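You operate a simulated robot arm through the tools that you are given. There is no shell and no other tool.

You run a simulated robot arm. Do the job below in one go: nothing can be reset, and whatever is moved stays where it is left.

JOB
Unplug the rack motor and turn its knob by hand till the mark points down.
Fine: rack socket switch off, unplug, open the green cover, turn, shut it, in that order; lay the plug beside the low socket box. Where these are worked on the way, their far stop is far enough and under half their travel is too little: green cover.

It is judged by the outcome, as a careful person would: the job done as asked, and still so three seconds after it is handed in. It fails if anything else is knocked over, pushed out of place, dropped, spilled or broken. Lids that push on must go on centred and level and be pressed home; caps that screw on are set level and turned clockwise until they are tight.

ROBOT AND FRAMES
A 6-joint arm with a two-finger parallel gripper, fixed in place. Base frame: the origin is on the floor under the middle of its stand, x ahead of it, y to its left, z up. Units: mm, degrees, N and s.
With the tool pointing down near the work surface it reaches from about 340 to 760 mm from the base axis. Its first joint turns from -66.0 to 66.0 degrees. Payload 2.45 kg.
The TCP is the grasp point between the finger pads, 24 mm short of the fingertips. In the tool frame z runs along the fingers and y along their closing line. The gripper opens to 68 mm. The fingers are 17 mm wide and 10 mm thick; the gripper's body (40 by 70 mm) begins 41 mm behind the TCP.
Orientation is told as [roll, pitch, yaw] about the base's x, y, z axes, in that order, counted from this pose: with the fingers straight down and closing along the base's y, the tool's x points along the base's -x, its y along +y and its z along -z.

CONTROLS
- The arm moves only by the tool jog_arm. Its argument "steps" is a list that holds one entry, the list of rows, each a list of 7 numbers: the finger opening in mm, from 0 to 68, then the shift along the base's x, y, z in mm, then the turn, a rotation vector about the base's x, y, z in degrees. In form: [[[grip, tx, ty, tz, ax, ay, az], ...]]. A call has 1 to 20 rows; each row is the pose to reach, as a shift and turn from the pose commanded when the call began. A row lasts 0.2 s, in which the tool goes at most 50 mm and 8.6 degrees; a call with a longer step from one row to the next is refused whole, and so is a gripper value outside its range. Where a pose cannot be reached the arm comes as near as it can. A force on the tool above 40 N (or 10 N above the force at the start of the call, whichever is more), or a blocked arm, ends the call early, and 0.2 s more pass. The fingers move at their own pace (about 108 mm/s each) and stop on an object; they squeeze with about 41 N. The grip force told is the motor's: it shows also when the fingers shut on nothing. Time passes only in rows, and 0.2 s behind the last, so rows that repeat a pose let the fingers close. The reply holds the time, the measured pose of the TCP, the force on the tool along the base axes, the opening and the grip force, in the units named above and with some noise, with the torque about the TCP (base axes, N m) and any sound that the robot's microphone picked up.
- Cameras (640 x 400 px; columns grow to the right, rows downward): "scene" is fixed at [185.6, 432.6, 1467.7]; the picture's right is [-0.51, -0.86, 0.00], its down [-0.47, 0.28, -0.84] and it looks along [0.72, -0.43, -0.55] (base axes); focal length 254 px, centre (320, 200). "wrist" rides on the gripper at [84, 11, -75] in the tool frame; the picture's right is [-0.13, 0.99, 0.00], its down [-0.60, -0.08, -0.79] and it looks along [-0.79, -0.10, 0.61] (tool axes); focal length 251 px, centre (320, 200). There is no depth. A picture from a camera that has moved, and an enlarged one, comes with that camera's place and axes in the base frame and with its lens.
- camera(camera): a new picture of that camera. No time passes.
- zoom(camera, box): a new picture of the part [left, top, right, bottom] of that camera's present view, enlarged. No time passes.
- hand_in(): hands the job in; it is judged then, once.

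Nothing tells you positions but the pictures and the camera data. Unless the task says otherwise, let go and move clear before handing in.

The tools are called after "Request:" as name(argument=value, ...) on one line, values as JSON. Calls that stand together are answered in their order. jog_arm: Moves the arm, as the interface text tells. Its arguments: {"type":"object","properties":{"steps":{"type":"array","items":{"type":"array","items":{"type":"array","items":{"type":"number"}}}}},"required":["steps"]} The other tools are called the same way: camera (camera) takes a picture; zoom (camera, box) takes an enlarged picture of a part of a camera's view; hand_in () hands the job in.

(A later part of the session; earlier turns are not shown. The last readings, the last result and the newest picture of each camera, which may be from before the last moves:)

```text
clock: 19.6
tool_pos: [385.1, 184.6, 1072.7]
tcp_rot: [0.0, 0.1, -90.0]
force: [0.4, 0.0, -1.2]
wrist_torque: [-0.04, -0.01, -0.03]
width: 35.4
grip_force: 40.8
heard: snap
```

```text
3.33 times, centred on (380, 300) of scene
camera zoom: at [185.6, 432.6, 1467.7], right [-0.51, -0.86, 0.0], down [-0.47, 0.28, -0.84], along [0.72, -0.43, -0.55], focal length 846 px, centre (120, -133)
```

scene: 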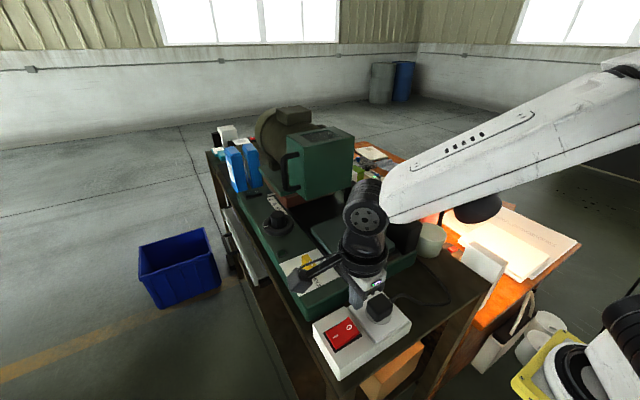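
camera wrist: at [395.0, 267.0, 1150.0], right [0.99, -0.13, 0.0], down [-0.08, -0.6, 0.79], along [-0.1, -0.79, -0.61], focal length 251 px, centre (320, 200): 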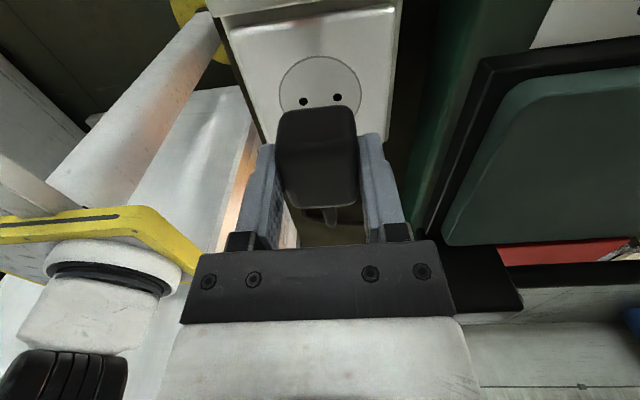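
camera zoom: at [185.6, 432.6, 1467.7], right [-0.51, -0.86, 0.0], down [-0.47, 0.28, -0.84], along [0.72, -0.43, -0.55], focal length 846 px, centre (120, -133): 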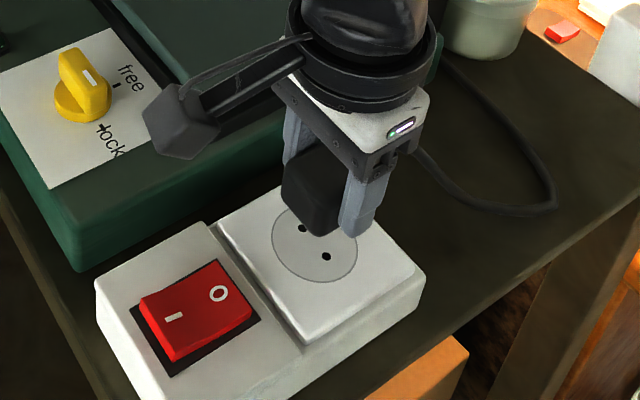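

A snap was heard and the socket holes are visible: the plug is out. I'll carry it to the free bench beside the box on its −y side, tilting it about 42° so it can rest on prongs plus body edge rather than being stood up to topple.

Request:
jog_arm(steps=[[[20, 0, 0, 20, 0, 0, 0], [20, -5, -15, 40, 0, 0, 0], [20, -10, -45, 45, 0, 0, 0], [20, -18, -75, 45, 0, 0, 0], [20, -20, -88, 45, 7, 0, 0], [20, -20, -88, 45, 14, 0, 0], [20, -20, -88, 45, 21, 0, 0], [20, -20, -88, 45, 28, 0, 0], [20, -20, -88, 45, 35, 0, 0], [20, -20, -88, 45, 42, 0, 0]]])

Request:
camera(camera="wrist")

Request:
camera(camera="scene")

Request:
zoom(camera="scene", box=[340, 210, 500, 350])

```text
clock: 21.8
tool_pos: [364.7, 96.6, 1118.5]
tcp_rot: [0.0, 42.3, -90.0]
force: [1.0, -0.5, -0.6]
wrist_torque: [-0.01, -0.02, -0.01]
width: 35.4
grip_force: 40.9
```

```text
taken
camera wrist: at [374.8, 106.8, 1231.8], right [0.99, -0.1, -0.09], down [-0.08, -0.98, 0.18], along [-0.1, -0.17, -0.98], focal length 251 px, centre (320, 200)
```

wrist: 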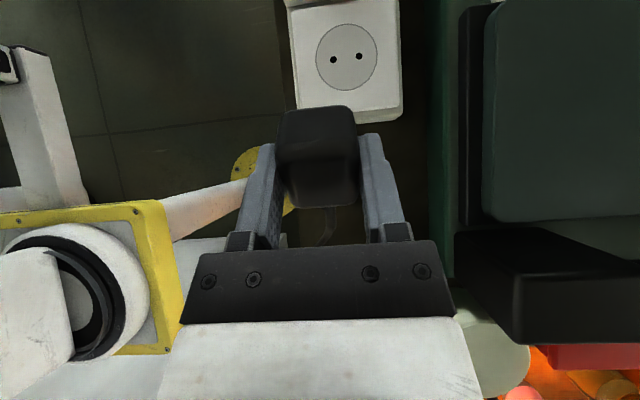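

```text
taken
```

scene: 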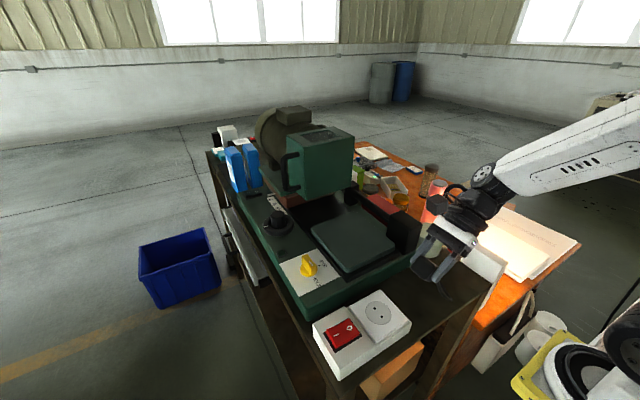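

```text
2.86 times, centred on (420, 280) of scene
camera zoom: at [185.6, 432.6, 1467.7], right [-0.51, -0.86, 0.0], down [-0.47, 0.28, -0.84], along [0.72, -0.43, -0.55], focal length 726 px, centre (34, -29)
```

zoom: 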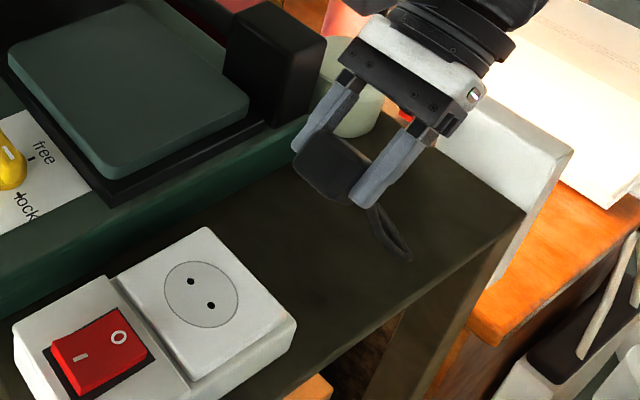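

The tilt works; box right edge is at y≈136 and the bench front edge at x≈326. I'll shift slightly further −y and lower toward the bench.

Request:
jog_arm(steps=[[[20, 2, -6, -35, 0, 0, 0], [20, 2, -12, -70, 0, 0, 0], [20, 2, -12, -95, 0, 0, 0], [20, 2, -12, -105, 0, 0, 0]]])

Request:
zoom(camera="scene", box=[340, 210, 500, 350])

Request:
camera(camera="wrist")

```text
clock: 22.8
tool_pos: [365.9, 84.2, 1012.7]
tcp_rot: [0.0, 42.1, -90.0]
force: [1.0, 0.9, -0.2]
wrist_torque: [-0.02, 0.0, -0.01]
width: 35.0
grip_force: 41.1
```

```text
2.86 times, centred on (420, 280) of scene
camera zoom: at [185.6, 432.6, 1467.7], right [-0.51, -0.86, 0.0], down [-0.47, 0.28, -0.84], along [0.72, -0.43, -0.55], focal length 726 px, centre (34, -29)
```

zoom: 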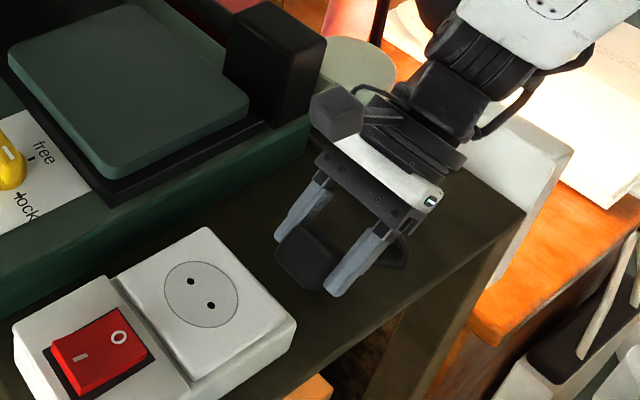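

```text
taken
camera wrist: at [377.0, 94.5, 1126.9], right [0.99, -0.1, -0.09], down [-0.08, -0.98, 0.18], along [-0.1, -0.18, -0.98], focal length 251 px, centre (320, 200)
```

wrist: 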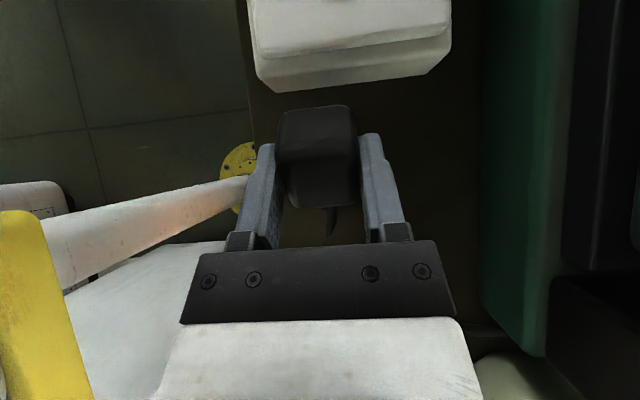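

The bench top works out at z≈960, so contact should come near TCP z≈994. Lowering slowly until it touches.

Request:
jog_arm(steps=[[[20, 0, 0, -6, 0, 0, 0], [20, 0, 0, -11, 0, 0, 0], [20, 0, 0, -14, 0, 0, 0], [20, 0, 0, -16, 0, 0, 0], [20, 0, 0, -18, 0, 0, 0]]])

Request:
camera(camera="wrist")

Request:
zoom(camera="scene", box=[360, 230, 460, 330])

```text
clock: 24.0
tool_pos: [366.6, 84.9, 996.7]
tcp_rot: [0.1, 42.2, -89.9]
force: [-3.3, -0.3, 30.3]
wrist_torque: [0.18, 0.11, 0.05]
width: 35.7
grip_force: 40.8
```

```text
taken
camera wrist: at [376.7, 95.2, 1110.0], right [0.99, -0.1, -0.09], down [-0.08, -0.98, 0.18], along [-0.1, -0.17, -0.98], focal length 251 px, centre (320, 200)
```

wrist: 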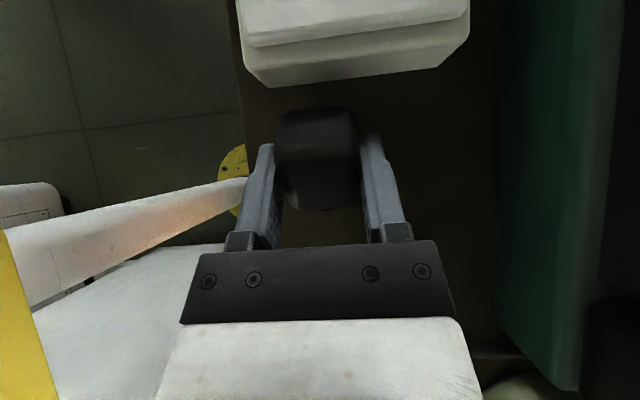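

```text
4.00 times, centred on (410, 280) of scene
camera zoom: at [185.1, 432.5, 1467.8], right [-0.51, -0.86, 0.0], down [-0.47, 0.28, -0.84], along [0.72, -0.43, -0.55], focal length 1016 px, centre (-40, -120)
```

zoom: 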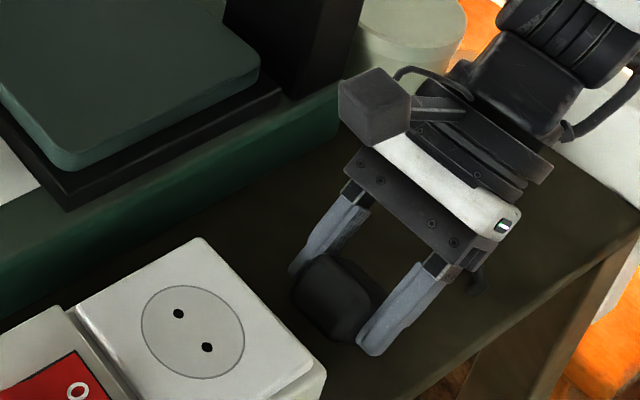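

Contact with the bench (30 N). I'll ease off 2 mm and release the plug gently.

Request:
jog_arm(steps=[[[20, 0, 0, 1.5, 0, 0, 0], [36, 0, 0, 1.5, 0, 0, 0], [40, 0, 0, 1.5, 0, 0, 0], [48, 0, 0, 1.5, 0, 0, 0], [60, 0, 0, 1.5, 0, 0, 0], [60, 0, 0, 1.5, 0, 0, 0]]])

Request:
camera(camera="wrist")

Request:
zoom(camera="scene", box=[360, 230, 460, 330])

```text
clock: 25.4
tool_pos: [366.9, 84.7, 996.5]
tcp_rot: [0.0, 42.1, -90.0]
force: [-0.7, 0.0, -0.1]
wrist_torque: [0.01, -0.01, 0.04]
width: 60.2
grip_force: 0.1
```

```text
taken
camera wrist: at [376.7, 95.1, 1110.1], right [0.99, -0.1, -0.09], down [-0.08, -0.98, 0.18], along [-0.1, -0.18, -0.98], focal length 251 px, centre (320, 200)
```

wrist: 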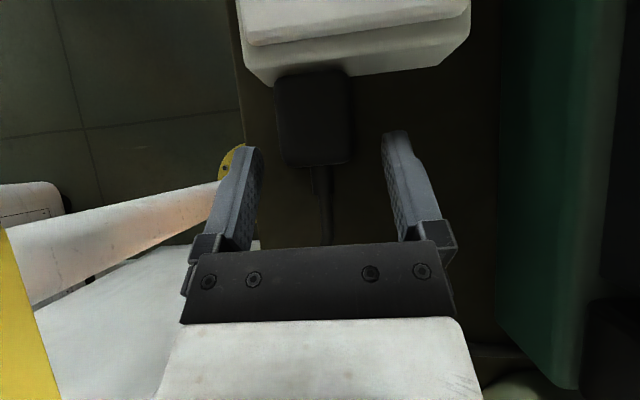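

```text
4.00 times, centred on (410, 280) of scene
camera zoom: at [185.6, 432.6, 1467.7], right [-0.51, -0.86, 0.0], down [-0.47, 0.28, -0.84], along [0.72, -0.43, -0.55], focal length 1016 px, centre (-40, -120)
```

zoom: 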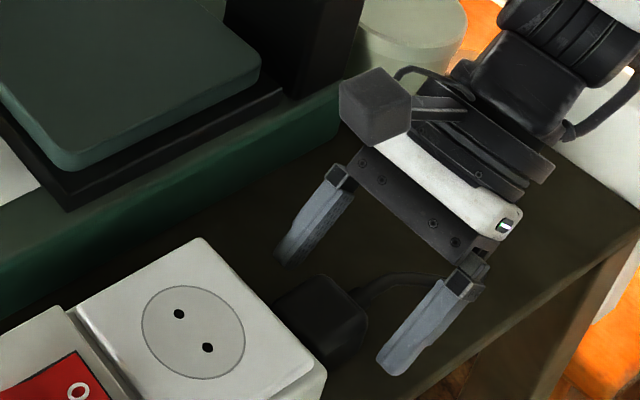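

The plug settled flat on the bench right beside the socket box. I'll raise the tool straight up and straighten it, then check.

Request:
jog_arm(steps=[[[60, 0, 0, 20, 0, 0, 0], [60, 0, 0, 60, 0, 0, 0], [60, 0, 0, 105, 0, 0, 0], [60, 0, 0, 150, -7, 0, 0], [60, 0, 0, 195, -14, 0, 0], [60, 0, 0, 230, -21, 0, 0], [60, 0, 20, 260, -28, 0, 0], [60, 0, 40, 270, -35, 0, 0], [60, 0, 60, 270, -42, 0, 0]]])

Request:
camera(camera="wrist")

Request:
zoom(camera="scene", box=[300, 210, 500, 390])

```text
clock: 27.4
tool_pos: [366.6, 145.4, 1266.9]
tcp_rot: [0.1, 0.0, -90.0]
force: [-0.1, -0.4, 0.9]
wrist_torque: [0.0, -0.02, 0.01]
width: 60.0
grip_force: 0.0
out of reach, approached as far as the arm can: row 6, 7
```

```text
taken
camera wrist: at [376.3, 228.4, 1343.9], right [0.99, -0.13, 0.0], down [-0.08, -0.6, 0.79], along [-0.1, -0.79, -0.61], focal length 251 px, centre (320, 200)
```

wrist: 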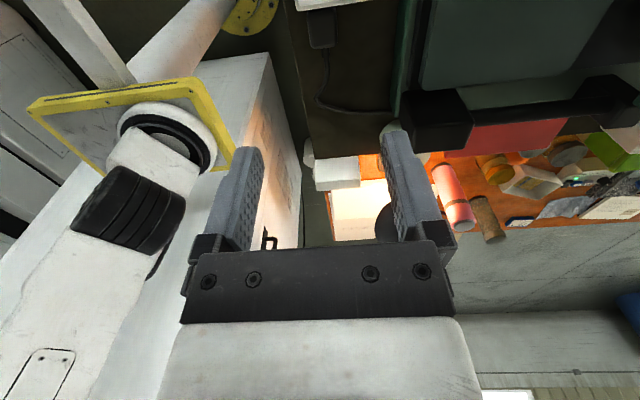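

```text
2.22 times, centred on (400, 300) of scene
camera zoom: at [185.6, 432.6, 1467.7], right [-0.51, -0.86, 0.0], down [-0.47, 0.28, -0.84], along [0.72, -0.43, -0.55], focal length 564 px, centre (142, -22)
```

zoom: 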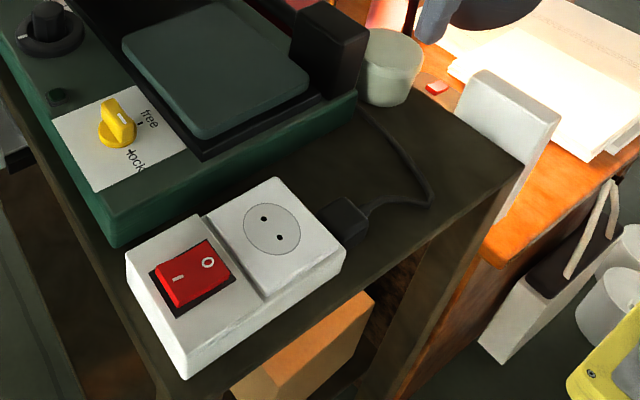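

The plug lies beside the box with switch off. Now the cover: I'll move over to the left of the machine for a close look at the handle.

Request:
jog_arm(steps=[[[60, 20, 20, 20, 0, 0, 0], [60, 50, 40, 50, 0, 0, 0], [60, 90, 60, 65, 0, 0, 0], [60, 130, 80, 65, 0, 0, 0], [60, 170, 100, 65, 0, 0, 0], [60, 210, 125, 65, 0, 0, 0], [60, 245, 145, 65, 0, 0, 0], [60, 265, 155, 65, 0, 0, 0]]])

Request:
camera(camera="wrist")

Request:
camera(camera="scene")

```text
clock: 29.2
tool_pos: [605.0, 284.3, 1319.5]
tcp_rot: [-0.1, 0.0, -90.0]
force: [-0.8, 0.7, 0.6]
wrist_torque: [-0.02, 0.02, 0.03]
width: 60.1
grip_force: 0.0
out of reach, approached as far as the arm can: row 7, 8
```

```text
taken
camera wrist: at [615.1, 367.0, 1396.3], right [0.99, -0.13, 0.0], down [-0.08, -0.6, 0.79], along [-0.1, -0.79, -0.61], focal length 251 px, centre (320, 200)
```

wrist: 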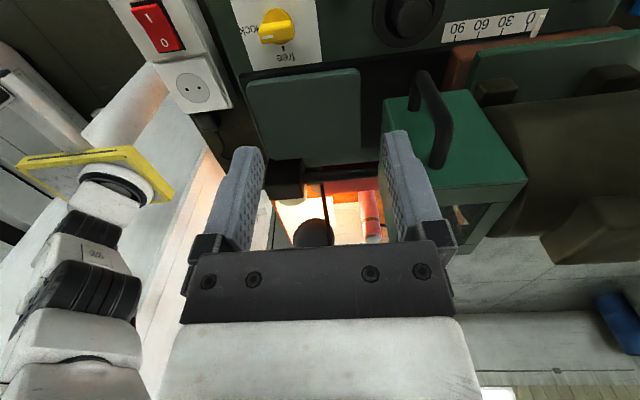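

```text
taken
```

scene: 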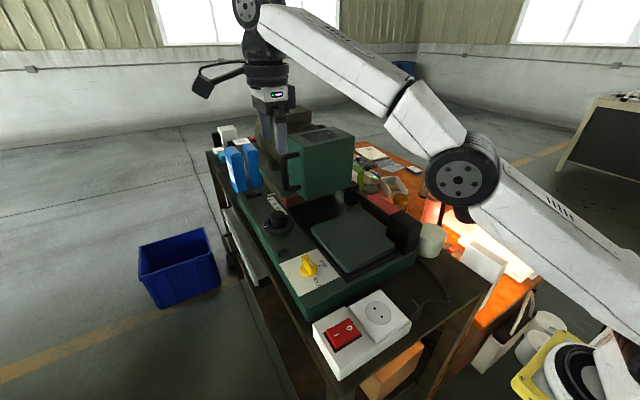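

I get a good view of the handle on the box's +y face. Zooming in for geometry.

Request:
zoom(camera="wrist", box=[370, 40, 570, 260])

Request:
zoom(camera="wrist", box=[380, 50, 540, 170])

Request:
zoom(camera="wrist", box=[440, 160, 540, 250])

Request:
zoom(camera="wrist", box=[220, 0, 340, 80])

```text
1.82 times, centred on (470, 150) of wrist
camera zoom: at [615.1, 367.0, 1396.3], right [0.99, -0.13, 0.0], down [-0.08, -0.6, 0.79], along [-0.1, -0.79, -0.61], focal length 457 px, centre (47, 291)
```

zoom: 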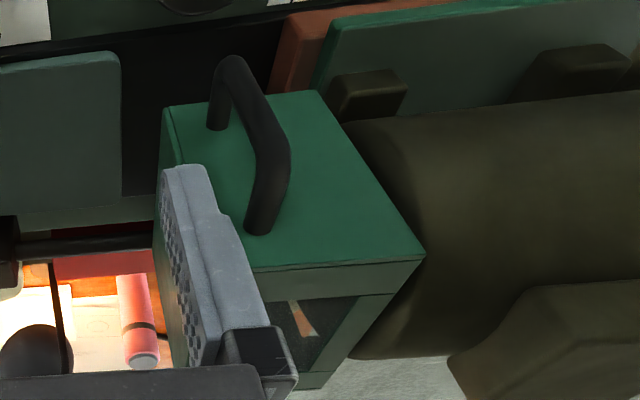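

```text
3.33 times, centred on (460, 110) of wrist
camera zoom: at [615.1, 367.0, 1396.3], right [0.99, -0.13, 0.0], down [-0.08, -0.6, 0.79], along [-0.1, -0.79, -0.61], focal length 838 px, centre (-147, 500)
```

zoom: 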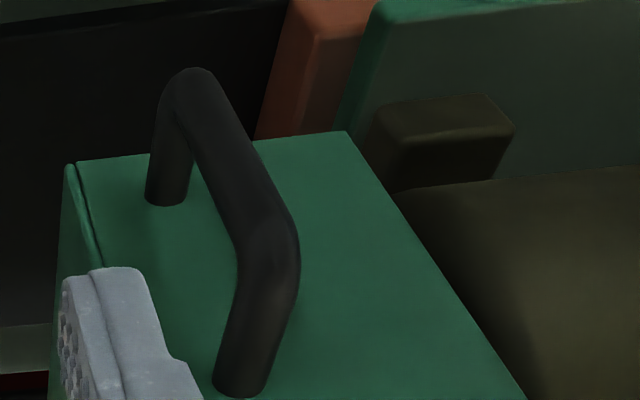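

```text
4.44 times, centred on (490, 205) of wrist
camera zoom: at [615.1, 367.0, 1396.3], right [0.99, -0.13, 0.0], down [-0.08, -0.6, 0.79], along [-0.1, -0.79, -0.61], focal length 1118 px, centre (-436, 178)
```

zoom: 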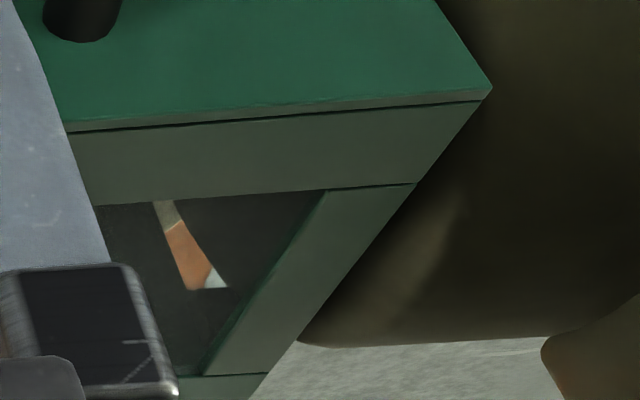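

```text
5.00 times, centred on (280, 40) of wrist
camera zoom: at [615.1, 367.0, 1396.3], right [0.99, -0.13, 0.0], down [-0.08, -0.6, 0.79], along [-0.1, -0.79, -0.61], focal length 1257 px, centre (520, 1000)
```

zoom: 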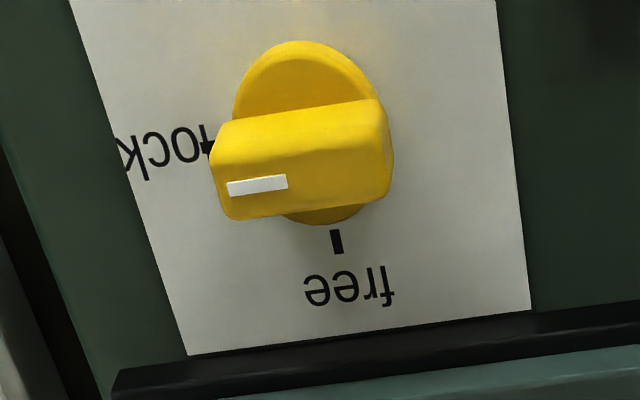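

The yellow knob reads "lock"; I'll leave it alone. Handle bar is vertical at about (699, 232), z 1144–1230, ~14 mm thick, 32 mm gap to the box face; hinge axis near (769, 45). I'll turn the tool to point forward (+x) and grip that bar horizontally.

Request:
jog_arm(steps=[[[32, -10, -5, 0, 0, 0, 8.2], [32, -20, -10, 0, 0, 0, 16.4], [32, -30, -15, 0, 0, 0, 24.6], [32, -40, -20, 0, 0, 0, 32.8], [32, -50, -25, 0, 0, 0, 41], [32, -60, -30, 0, 0, 0, 49.2], [32, -65, -35, 0, 0, 0, 57.4], [32, -70, -40, 0, 0, 0, 65.6], [32, -75, -44, 0, 0, 0, 73.8], [32, -75, -48, 0, 0, 0, 82], [32, -75, -50, 0, 0, 0, 90]]])

Request:
jog_arm(steps=[[[32, 0, 0, -5, 0, -8.2, 0], [32, 0, 0, -10, 0, -16.4, 0], [32, 0, 0, -15, 0, -24.6, 0], [32, 0, 0, -20, 0, -32.8, 0], [32, 0, 0, -25, 0, -41, 0], [32, 0, 0, -30, 0, -49.2, 0], [32, 0, 0, -40, 0, -57.4, 0], [32, 0, 0, -50, 0, -65.6, 0], [32, 0, 0, -60, 0, -73.8, 0], [32, 0, 0, -70, 0, -82, 0], [32, 0, 0, -80, 0, -90, 0]]])

Request:
camera(camera="wrist")

Request:
camera(camera="scene")

```text
clock: 31.6
tool_pos: [528.0, 234.4, 1320.7]
tcp_rot: [0.0, 0.0, 0.1]
force: [0.4, 0.5, -0.8]
wrist_torque: [0.01, -0.02, -0.02]
width: 32.1
grip_force: 0.1
```

```text
clock: 34.0
tool_pos: [529.5, 234.9, 1242.1]
tcp_rot: [98.9, -89.9, -98.8]
force: [-1.0, -0.6, -1.0]
wrist_torque: [0.03, -0.02, 0.0]
width: 32.0
grip_force: 0.0
```

```text
taken
camera wrist: at [452.9, 244.0, 1158.1], right [0.0, 0.99, 0.13], down [-0.79, -0.08, 0.6], along [0.61, -0.1, 0.79], focal length 251 px, centre (320, 200)
```

wrist: 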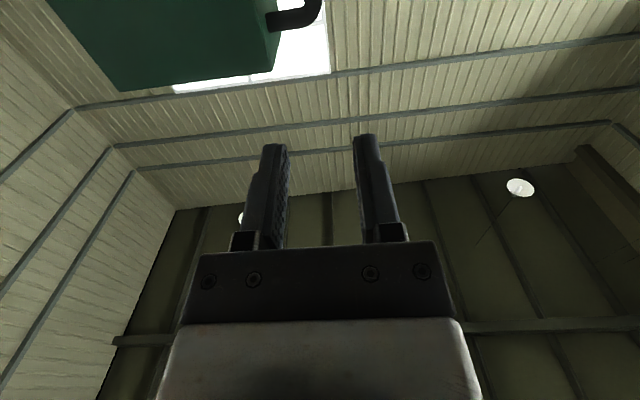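

```text
taken
```

scene: 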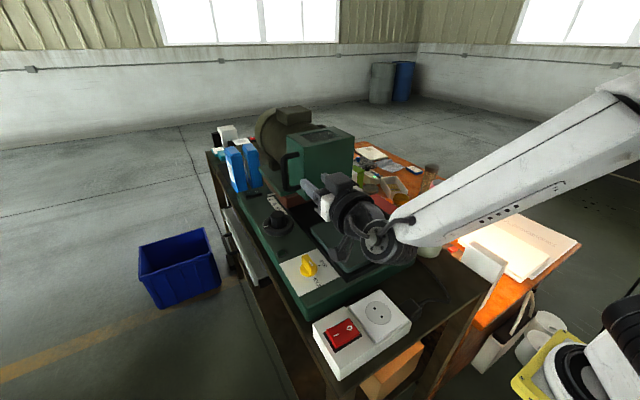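

The tool points forward. I'll lower to mid-handle height and come up in front of the bar to check alignment.

Request:
jog_arm(steps=[[[32, 20, -1, -25, 0, 0, 0], [32, 55, -2, -50, 0, 0, 0], [32, 90, -2, -50, 0, 0, 0], [32, 120, -2, -50, 0, 0, 0]]])

Request:
camera(camera="wrist")

Request:
zoom(camera="scene", box=[260, 110, 380, 230])

```text
clock: 35.0
tool_pos: [650.3, 231.7, 1189.7]
tcp_rot: [6.9, -89.8, -6.9]
force: [0.2, 0.1, -0.6]
wrist_torque: [0.01, -0.01, 0.03]
width: 32.2
grip_force: 0.1
```

```text
taken
camera wrist: at [573.5, 241.3, 1108.1], right [0.0, 0.99, 0.13], down [-0.79, -0.08, 0.61], along [0.61, -0.1, 0.79], focal length 251 px, centre (320, 200)
```

wrist: 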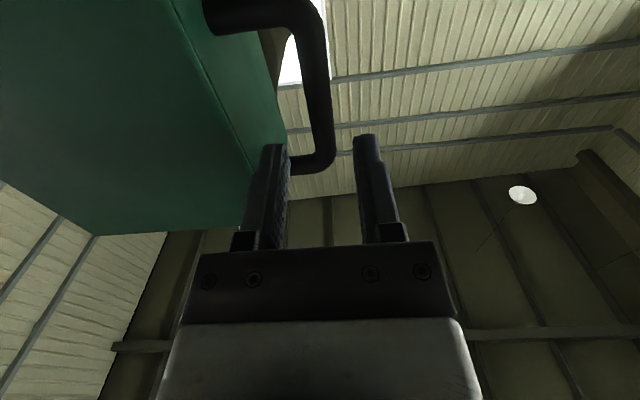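

```text
3.33 times, centred on (320, 170) of scene
camera zoom: at [185.5, 432.6, 1467.7], right [-0.51, -0.86, 0.0], down [-0.47, 0.28, -0.84], along [0.72, -0.43, -0.55], focal length 846 px, centre (320, 300)
```

zoom: 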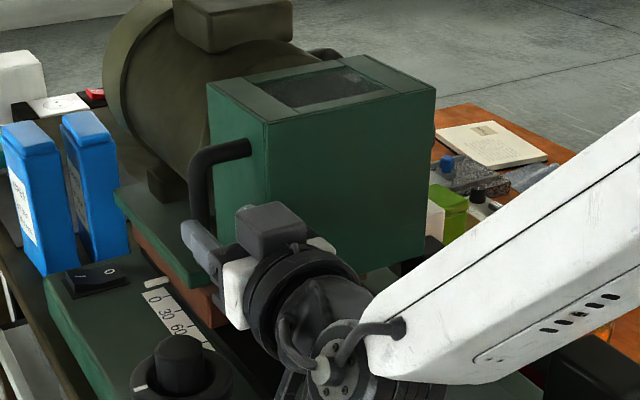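

The bar lines up at y≈231 with the fingers on both sides. Advancing to put the bar between the pads, then closing.

Request:
jog_arm(steps=[[[32, 15, 0, 0, 0, 0, 0], [32, 30, 0, 0, 0, 0, 0], [32, 46, 0, 0, 0, 0, 0], [32, 46, 0, 0, 0, 0, 0]]])

Request:
camera(camera="wrist")

Request:
zoom(camera="scene", box=[260, 110, 380, 230])

```text
clock: 36.0
tool_pos: [695.5, 231.8, 1191.5]
tcp_rot: [-12.9, -89.9, 13.0]
force: [0.2, 0.1, -0.1]
wrist_torque: [0.01, 0.01, 0.0]
width: 32.2
grip_force: 0.0
```

```text
taken
camera wrist: at [619.4, 241.5, 1109.0], right [0.0, 0.99, 0.13], down [-0.79, -0.08, 0.61], along [0.61, -0.1, 0.79], focal length 251 px, centre (320, 200)
```

wrist: 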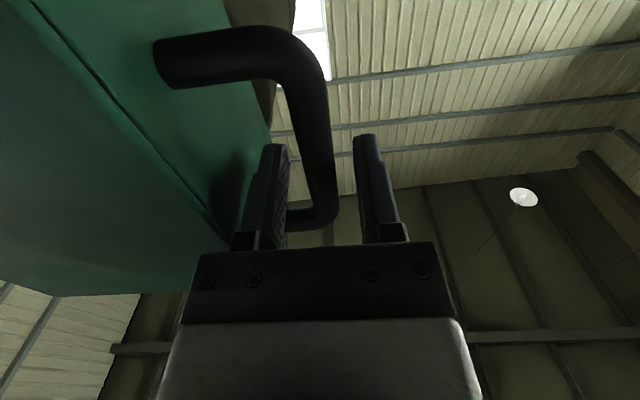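

```text
3.33 times, centred on (320, 170) of scene
camera zoom: at [185.6, 432.6, 1467.7], right [-0.51, -0.86, 0.0], down [-0.47, 0.28, -0.84], along [0.72, -0.43, -0.55], focal length 846 px, centre (320, 300)
```

zoom: 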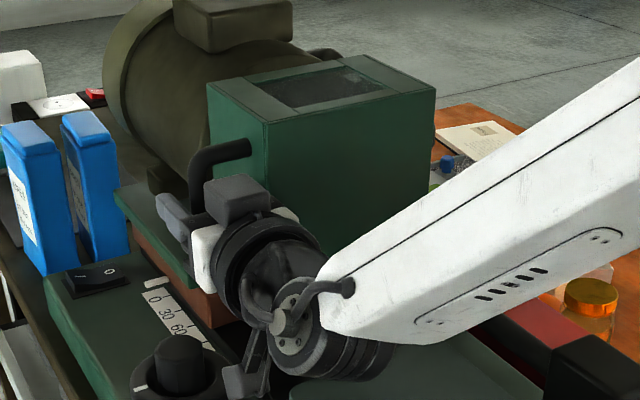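

The bar is between the pads. Closing on it.

Request:
jog_arm(steps=[[[10, 0, 0, 0, 0, 0, 0], [5, 0, 0, 0, 0, 0, 0], [5, 0, 0, 0, 0, 0, 0]]])

```text
clock: 36.8
tool_pos: [695.4, 230.2, 1190.8]
tcp_rot: [40.8, -89.9, -40.8]
force: [1.6, -3.3, -2.5]
wrist_torque: [0.67, -0.23, -0.07]
width: 13.8
grip_force: 34.1
```

The bar is gripped (13.8 mm). Pulling the cover open along its hinge arc, first 10°.

Request:
jog_arm(steps=[[[5, -8, -3.2, 0, 0, 0, 0], [5, -15.9, -6.8, 0, 0, 0, 0], [5, -23.7, -10.7, 0, 0, 0, 0], [5, -31.2, -15, 0, 0, 0, 0]]])

Request:
zoom(camera="scene", box=[240, 90, 400, 230])

```text
clock: 37.8
tool_pos: [663.4, 215.7, 1191.0]
tcp_rot: [39.4, -89.9, -39.4]
force: [5.2, -8.2, 2.6]
wrist_torque: [0.49, 0.73, 0.08]
width: 13.5
grip_force: 33.4
```

```text
2.86 times, centred on (320, 160) of scene
camera zoom: at [185.8, 432.2, 1467.8], right [-0.51, -0.86, 0.0], down [-0.47, 0.28, -0.84], along [0.72, -0.42, -0.55], focal length 726 px, centre (320, 314)
```

zoom: 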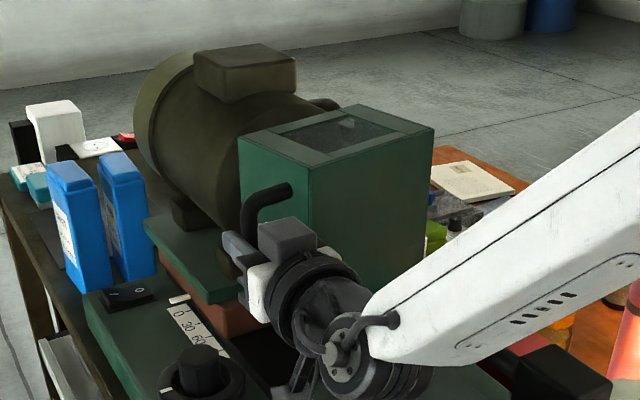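

The cover swings freely. Continuing along the arc to about 40°.

Request:
jog_arm(steps=[[[5, -7.4, -4.6, 0, 0, 0, 0], [5, -14.6, -9.5, 0, 0, 0, 0], [5, -21.5, -14.7, 0, 0, 0, 0], [5, -28.2, -20.2, 0, 0, 0, 0], [5, -34.7, -25.9, 0, 0, 0, 0], [5, -40.8, -32, 0, 0, 0, 0], [5, -46.8, -38.3, 0, 0, 0, 0], [5, -52.4, -44.9, 0, 0, 0, 0], [5, -57.7, -51.7, 0, 0, 0, 0], [5, -62.8, -58.8, 0, 0, 0, 0], [5, -67.6, -66, 0, 0, 0, 0], [5, -72, -73.5, 0, 0, 0, 0]]])

Request:
camera(camera="scene")

Request:
camera(camera="wrist")

```text
clock: 40.4
tool_pos: [591.0, 144.2, 1190.9]
tcp_rot: [-21.3, -89.9, 21.3]
force: [-5.1, 3.2, 1.8]
wrist_torque: [0.52, 0.61, 0.18]
width: 13.7
grip_force: 33.8
```

```text
taken
```

scene: 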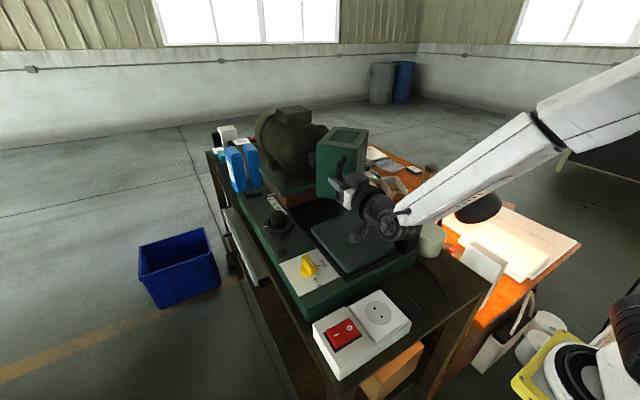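

```text
taken
camera wrist: at [514.8, 153.6, 1109.0], right [0.0, 0.99, 0.13], down [-0.79, -0.08, 0.61], along [0.61, -0.1, 0.79], focal length 251 px, centre (320, 200)
```

wrist: 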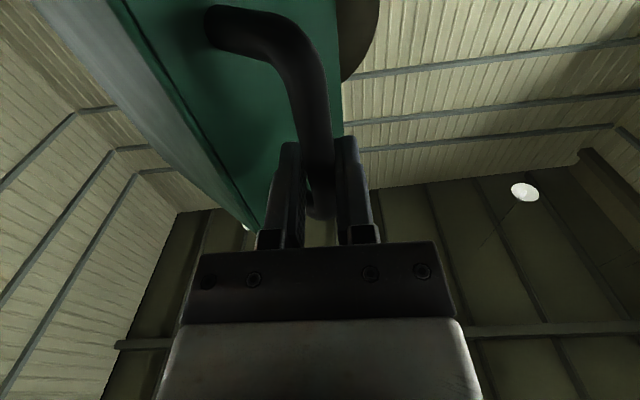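

Forces are small, so the hinge estimate is good. Continuing to about 70°.

Request:
jog_arm(steps=[[[5, -4.1, -7.7, 0, 0, 0, 0], [5, -7.8, -15.5, 0, 0, 0, 0], [5, -11.2, -23.4, 0, 0, 0, 0], [5, -14.3, -31.5, 0, 0, 0, 0], [5, -17, -39.8, 0, 0, 0, 0], [5, -19.4, -48.1, 0, 0, 0, 0], [5, -21.3, -56.6, 0, 0, 0, 0], [5, -22.9, -65.1, 0, 0, 0, 0], [5, -24.1, -73.7, 0, 0, 0, 0], [5, -25, -82.3, 0, 0, 0, 0], [5, -25.4, -91, 0, 0, 0, 0], [5, -25.5, -99.7, 0, 0, 0, 0]]])

Request:
camera(camera="scene")

Request:
camera(camera="wrist")

```text
clock: 43.0
tool_pos: [566.8, 65.4, 1190.6]
tcp_rot: [69.5, -89.9, -70.0]
force: [23.1, -2.8, -1.8]
wrist_torque: [0.28, 0.05, -0.02]
width: 13.7
grip_force: 33.6
out of reach, approached as far as the arm can: row 10, 11, 12
```

```text
taken
```

scene: 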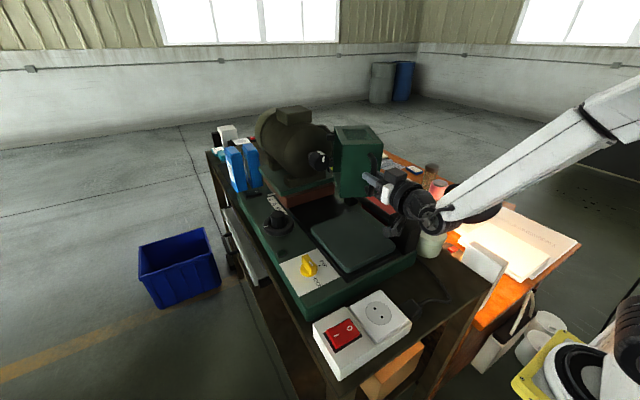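

```text
taken
camera wrist: at [491.1, 75.9, 1109.0], right [0.01, 0.99, 0.13], down [-0.79, -0.07, 0.6], along [0.61, -0.11, 0.79], focal length 251 px, centre (320, 200)
```

wrist: 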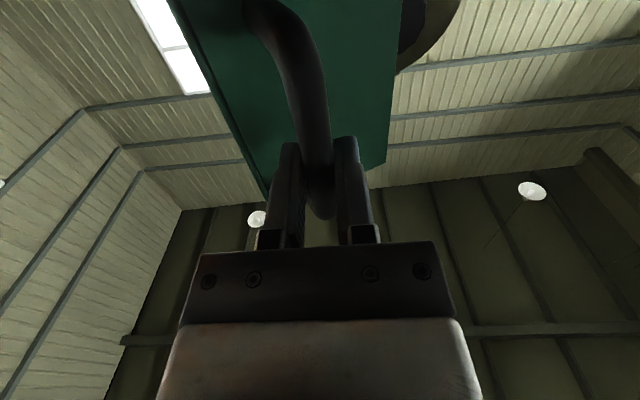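

The arm hit its inner reach limit at ~63° open with the tool level. From here the handle moves mostly toward −y, so I'll loosen the fingers slightly, pitch the tool downward for more room, and keep pushing the bar toward −y.

Request:
jog_arm(steps=[[[22, 0, 0, 0, 0, 0, 0], [22, 0, 0, 0, 0, 8, 0], [22, 0, 0, 0, 0, 16, 0], [22, 0, 0, 0, 0, 24, 0], [22, 0, 0, 0, 0, 32, 0], [22, 0, 0, 0, 0, 40, 0]]])

Request:
camera(camera="scene")

Request:
camera(camera="wrist")

```text
clock: 44.4
tool_pos: [566.3, 63.0, 1190.6]
tcp_rot: [-1.7, -54.2, 0.9]
force: [-0.9, 0.2, -0.6]
wrist_torque: [0.0, -0.01, 0.0]
width: 22.1
grip_force: 0.2
out of reach, approached as far as the arm can: row 6
```

```text
taken
```

scene: 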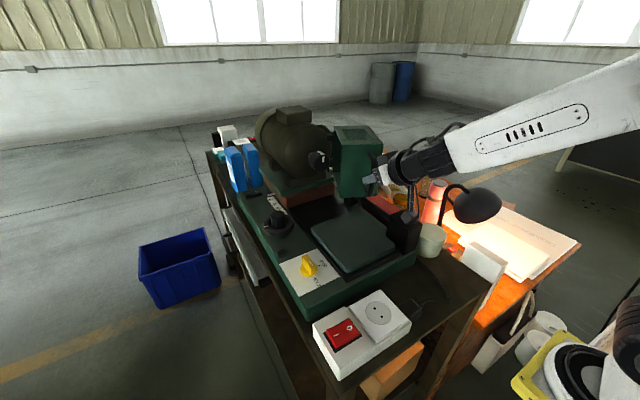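

```text
taken
camera wrist: at [455.3, 73.3, 1168.1], right [0.08, 0.99, 0.09], down [-0.29, -0.06, 0.95], along [0.95, -0.11, 0.28], focal length 251 px, centre (320, 200)
```

wrist: 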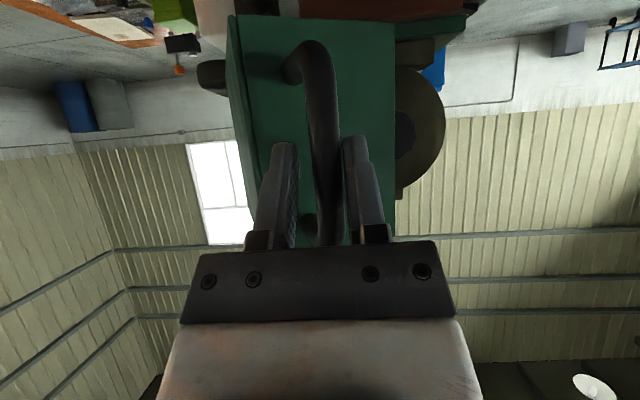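

Handle is straddled with the tool pitched down. Now pushing the bar along the arc toward −y.

Request:
jog_arm(steps=[[[22, 0, -8, 0, 0, -2, 0], [22, 0, -16, 0, 0, -4, 0], [22, 0, -24, 0, 0, -5, 0], [22, 0, -33, 0, 0, -5, 0], [22, 0, -42, 0, 0, -5, 0], [22, 2, -51, 0, 0, -5, 0], [22, 3, -60, 0, 0, -5, 0]]])

Request:
camera(camera="wrist")

Request:
camera(camera="scene")

```text
clock: 46.0
tool_pos: [569.1, 3.4, 1191.7]
tcp_rot: [-1.3, -58.9, 0.0]
force: [0.1, -0.5, -0.4]
wrist_torque: [0.01, 0.01, -0.01]
width: 22.0
grip_force: 0.4
```

```text
taken
camera wrist: at [460.6, 14.6, 1159.0], right [0.09, 0.99, 0.1], down [-0.37, -0.06, 0.93], along [0.92, -0.12, 0.36], focal length 251 px, centre (320, 200)
```

wrist: 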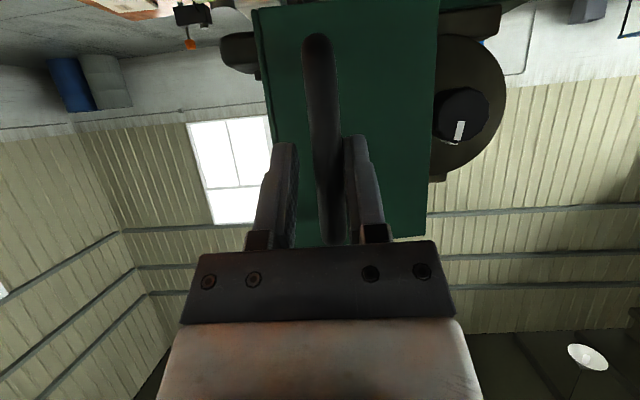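

```text
taken
```

scene: 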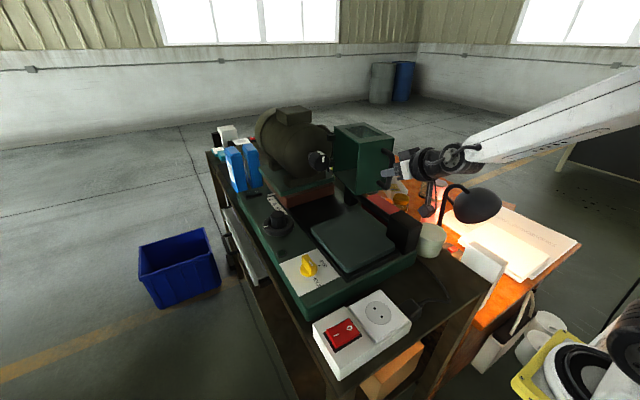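

The cover is at ~80° and the motor knob is now visible with its white mark pointing up. I'll keep pushing the cover toward its far stop.

Request:
jog_arm(steps=[[[22, 3, -9, 0, 0, 0, 0], [22, 6, -18, 0, 0, 0, 0], [22, 10, -27, 0, 0, 0, 0], [22, 14, -36, 0, 0, 0, 0], [22, 19, -45, 0, 0, 0, 0], [22, 24, -54, 0, 0, 0, 0], [22, 29, -62, 0, 0, 0, 0], [22, 34, -70, 0, 0, 0, 0]]])

Request:
camera(camera="wrist")

Request:
camera(camera="scene")

```text
clock: 47.8
tool_pos: [595.6, -1.3, 1182.4]
tcp_rot: [-1.3, -58.4, -0.7]
force: [-24.0, -10.3, 10.5]
wrist_torque: [-0.08, -0.1, -0.38]
width: 29.7
grip_force: 4.9
out of reach, approached as far as the arm can: row 1, 2, 3, 4, 5, 6, 7, 8
stopped in row 8: the force on the tool passed its limit at 47 N (the readings are from after the stop); the commanded pose is now the measured one
```

```text
taken
camera wrist: at [486.7, 11.5, 1152.4], right [0.1, 0.99, 0.1], down [-0.36, -0.06, 0.93], along [0.93, -0.13, 0.35], focal length 251 px, centre (320, 200)
```

wrist: 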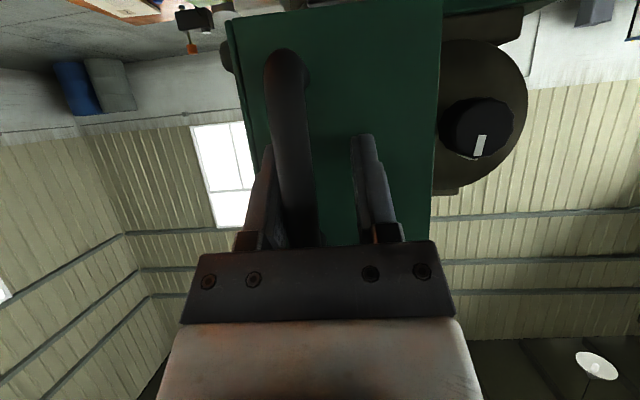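

```text
taken
```

scene: 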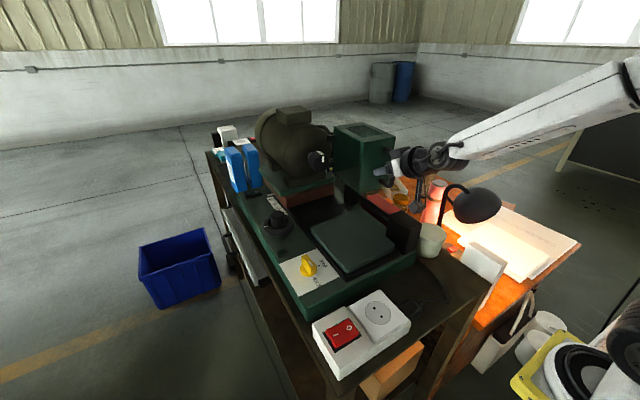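

The arm ran out of −y reach in this wrist posture and pressed the cover face, which is now about 85–88° open. I'll look at the cover's angle and the knob closely.

Request:
zoom(camera="wrist", box=[400, 20, 560, 220])

Request:
zoom(camera="scene", box=[280, 110, 400, 220])

Request:
zoom(camera="scene", box=[295, 135, 345, 185])

```text
2.00 times, centred on (480, 120) of wrist
camera zoom: at [486.7, 11.5, 1152.4], right [0.1, 0.99, 0.1], down [-0.36, -0.06, 0.93], along [0.93, -0.13, 0.35], focal length 503 px, centre (0, 360)
```

zoom: 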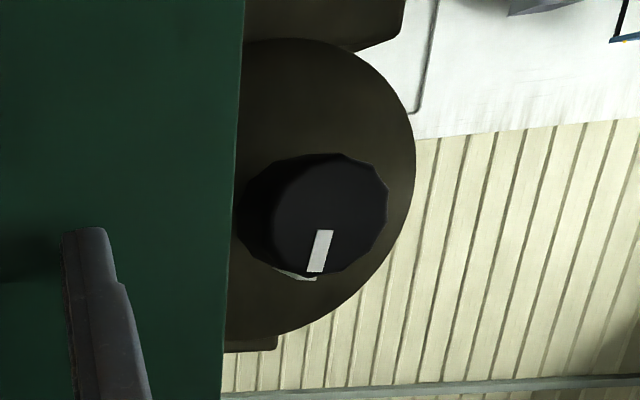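

```text
3.64 times, centred on (340, 165) of scene
camera zoom: at [184.5, 432.3, 1468.0], right [-0.51, -0.86, 0.0], down [-0.47, 0.28, -0.84], along [0.72, -0.42, -0.55], focal length 923 px, centre (247, 327)
```

zoom: 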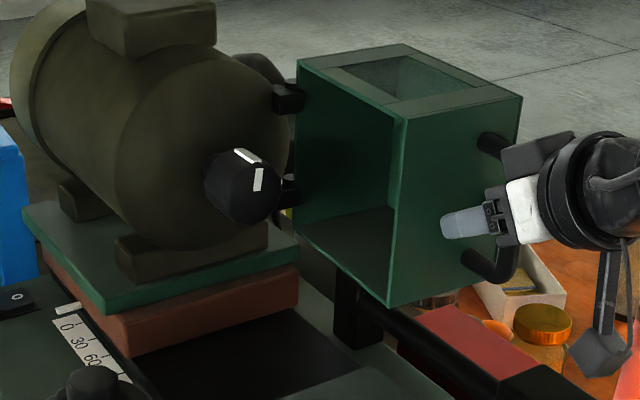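

```text
8.00 times, centred on (320, 160) of scene
camera zoom: at [184.5, 432.3, 1468.0], right [-0.51, -0.86, 0.0], down [-0.47, 0.28, -0.84], along [0.72, -0.42, -0.55], focal length 2032 px, centre (320, 520)
```

zoom: 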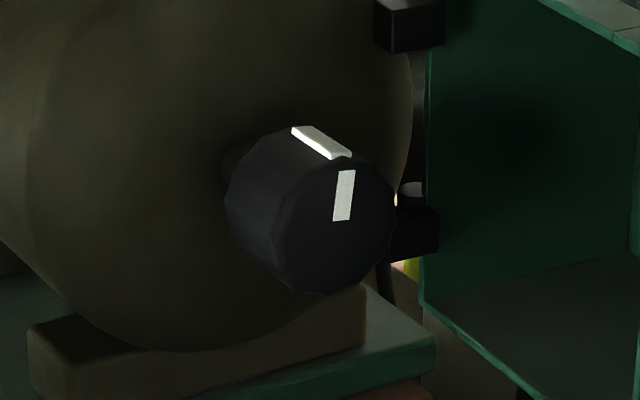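

The knob's face centre triangulates cleanly at (708, 119, 1181), about 47 mm across, mark pointing straight up. The cover is well open; I'll free the fingers from the handle by opening wide, backing off and rising.

Request:
jog_arm(steps=[[[45, -3, 0, 0, 0, 0, 0], [60, -8, -3, 2, 0, 0, 0], [60, -10, -5, 10, 0, 0, 0], [60, -10, -5, 30, 0, 0, 0], [60, -10, -5, 60, 0, 0, 0], [60, -10, -5, 90, 0, 0, 0], [60, -10, -5, 110, 0, 0, 0]]])

Request:
camera(camera="wrist")

Request:
zoom(camera="scene", box=[260, 90, 440, 230])

```text
clock: 49.6
tool_pos: [593.6, -32.6, 1313.0]
tcp_rot: [-32.3, -60.5, 24.2]
force: [-0.4, 0.1, -0.1]
wrist_torque: [-0.01, -0.01, -0.01]
width: 59.8
grip_force: 0.0
out of reach, approached as far as the arm can: row 5, 6
stopped in row 7: the arm was blocked; the commanded pose is now the measured one
```

```text
taken
camera wrist: at [489.3, -26.3, 1269.5], right [0.13, 0.98, -0.15], down [-0.44, 0.19, 0.88], along [0.89, -0.05, 0.46], focal length 251 px, centre (320, 200)
```

wrist: 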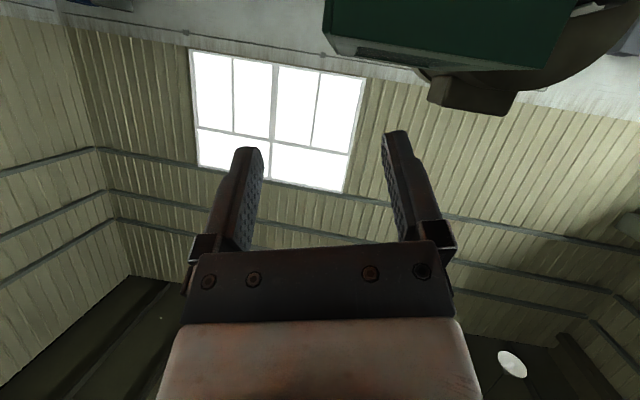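

```text
2.86 times, centred on (350, 160) of scene
camera zoom: at [185.6, 432.6, 1467.7], right [-0.51, -0.86, 0.0], down [-0.47, 0.28, -0.84], along [0.72, -0.43, -0.55], focal length 726 px, centre (234, 314)
```

zoom: 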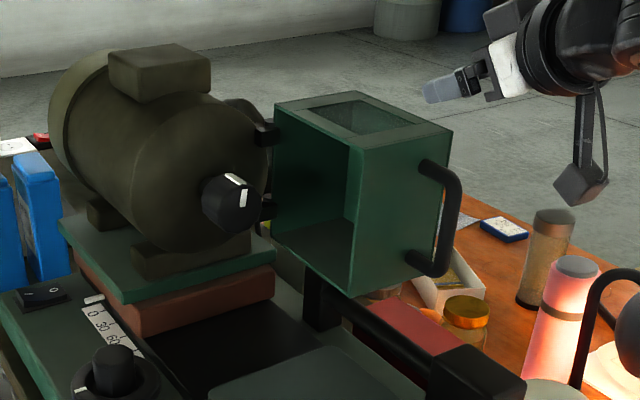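

The tool is clear and the cover stays open at roughly 84°. The arm is near a wrist singularity, so I'll move to the knob's side (y≈119) and level the tool to point straight along +x, staying in front of the cover.

Request:
jog_arm(steps=[[[60, 0, 20, 0, 0, 0, 0], [60, 0, 45, 0, 2.8, -5.2, 1.6], [60, 0, 70, 0, 5.6, -10.4, 3.2], [60, 0, 95, 0, 8.4, -15.6, 4.7], [60, 5, 120, 0, 11.2, -20.8, 6.3], [60, 10, 145, 0, 14, -26, 7.9], [60, 16, 152, -10, 14, -26, 7.9]]])

Request:
camera(camera="scene")

Request:
camera(camera="wrist")

```text
clock: 51.2
tool_pos: [611.1, 119.4, 1302.3]
tcp_rot: [150.3, -89.9, -150.1]
force: [-0.5, 0.8, 0.5]
wrist_torque: [0.01, 0.0, -0.02]
width: 60.1
grip_force: 0.1
```

```text
taken
```

scene: 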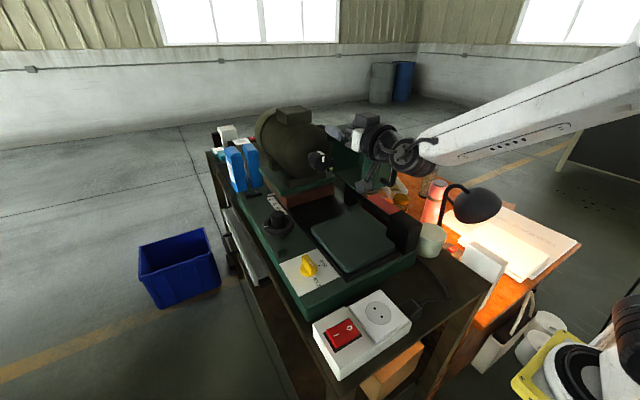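

```text
taken
camera wrist: at [533.9, 128.9, 1220.0], right [0.0, 0.99, 0.13], down [-0.79, -0.08, 0.6], along [0.61, -0.1, 0.79], focal length 251 px, centre (320, 200)
```

wrist: 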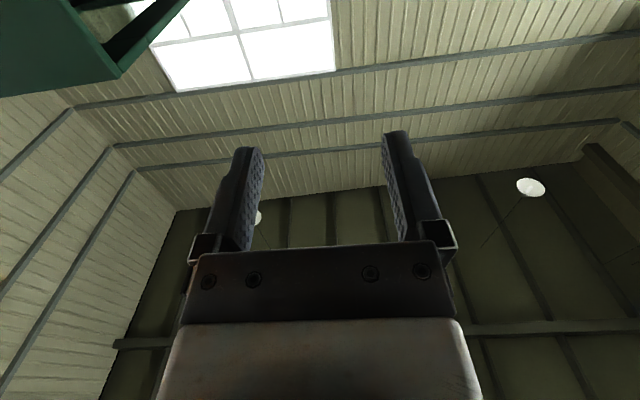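

The tool points straight at +x with clearance. I'll test the roll range here in free space first (camera swinging via +y to the top).

Request:
jog_arm(steps=[[[60, 0, 0, 0, 8.5, 0, 0], [60, 0, 0, 0, 17, 0, 0], [60, 0, 0, 0, 25.5, 0, 0], [60, 0, 0, 0, 34, 0, 0], [60, 0, 0, 0, 42.5, 0, 0], [60, 0, 0, 0, 51, 0, 0], [60, 0, 0, 0, 59.5, 0, 0], [60, 0, 0, 0, 68, 0, 0], [60, 0, 0, 0, 76.5, 0, 0], [60, 0, 0, 0, 85, 0, 0], [60, 0, 0, 0, 93, 0, 0], [60, 0, 0, 0, 101, 0, 0], [60, 0, 0, 0, 109, 0, 0], [60, 0, 0, 0, 117, 0, 0], [60, 0, 0, 0, 125, 0, 0], [60, 0, 0, 0, 133, 0, 0], [60, 0, 0, 0, 141, 0, 0], [60, 0, 0, 0, 149, 0, 0], [60, 0, 0, 0, 157, 0, 0], [60, 0, 0, 0, 165, 0, 0]]])

Request:
camera(camera="wrist")

```text
clock: 55.4
tool_pos: [609.9, 119.1, 1302.4]
tcp_rot: [89.9, 75.2, -90.3]
force: [0.0, -0.1, 0.4]
wrist_torque: [0.0, 0.02, 0.03]
width: 59.9
grip_force: 0.1
out of reach, approached as far as the arm can: row 3, 4, 5, 6, 7, 8, 9, 10, 11, 12
```

```text
taken
camera wrist: at [534.0, 129.7, 1388.2], right [0.0, -0.99, 0.13], down [-0.79, -0.08, -0.6], along [0.61, -0.1, -0.79], focal length 251 px, centre (320, 200)
```

wrist: 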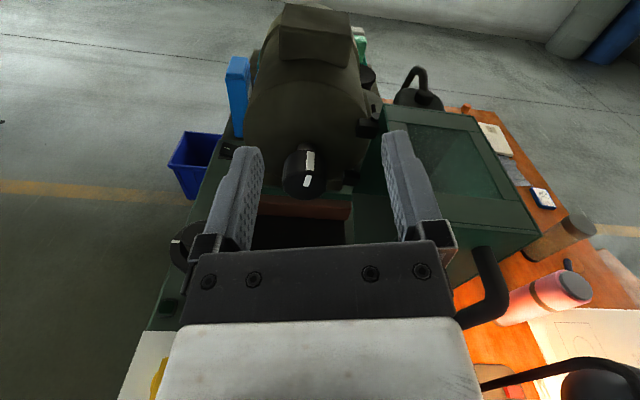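

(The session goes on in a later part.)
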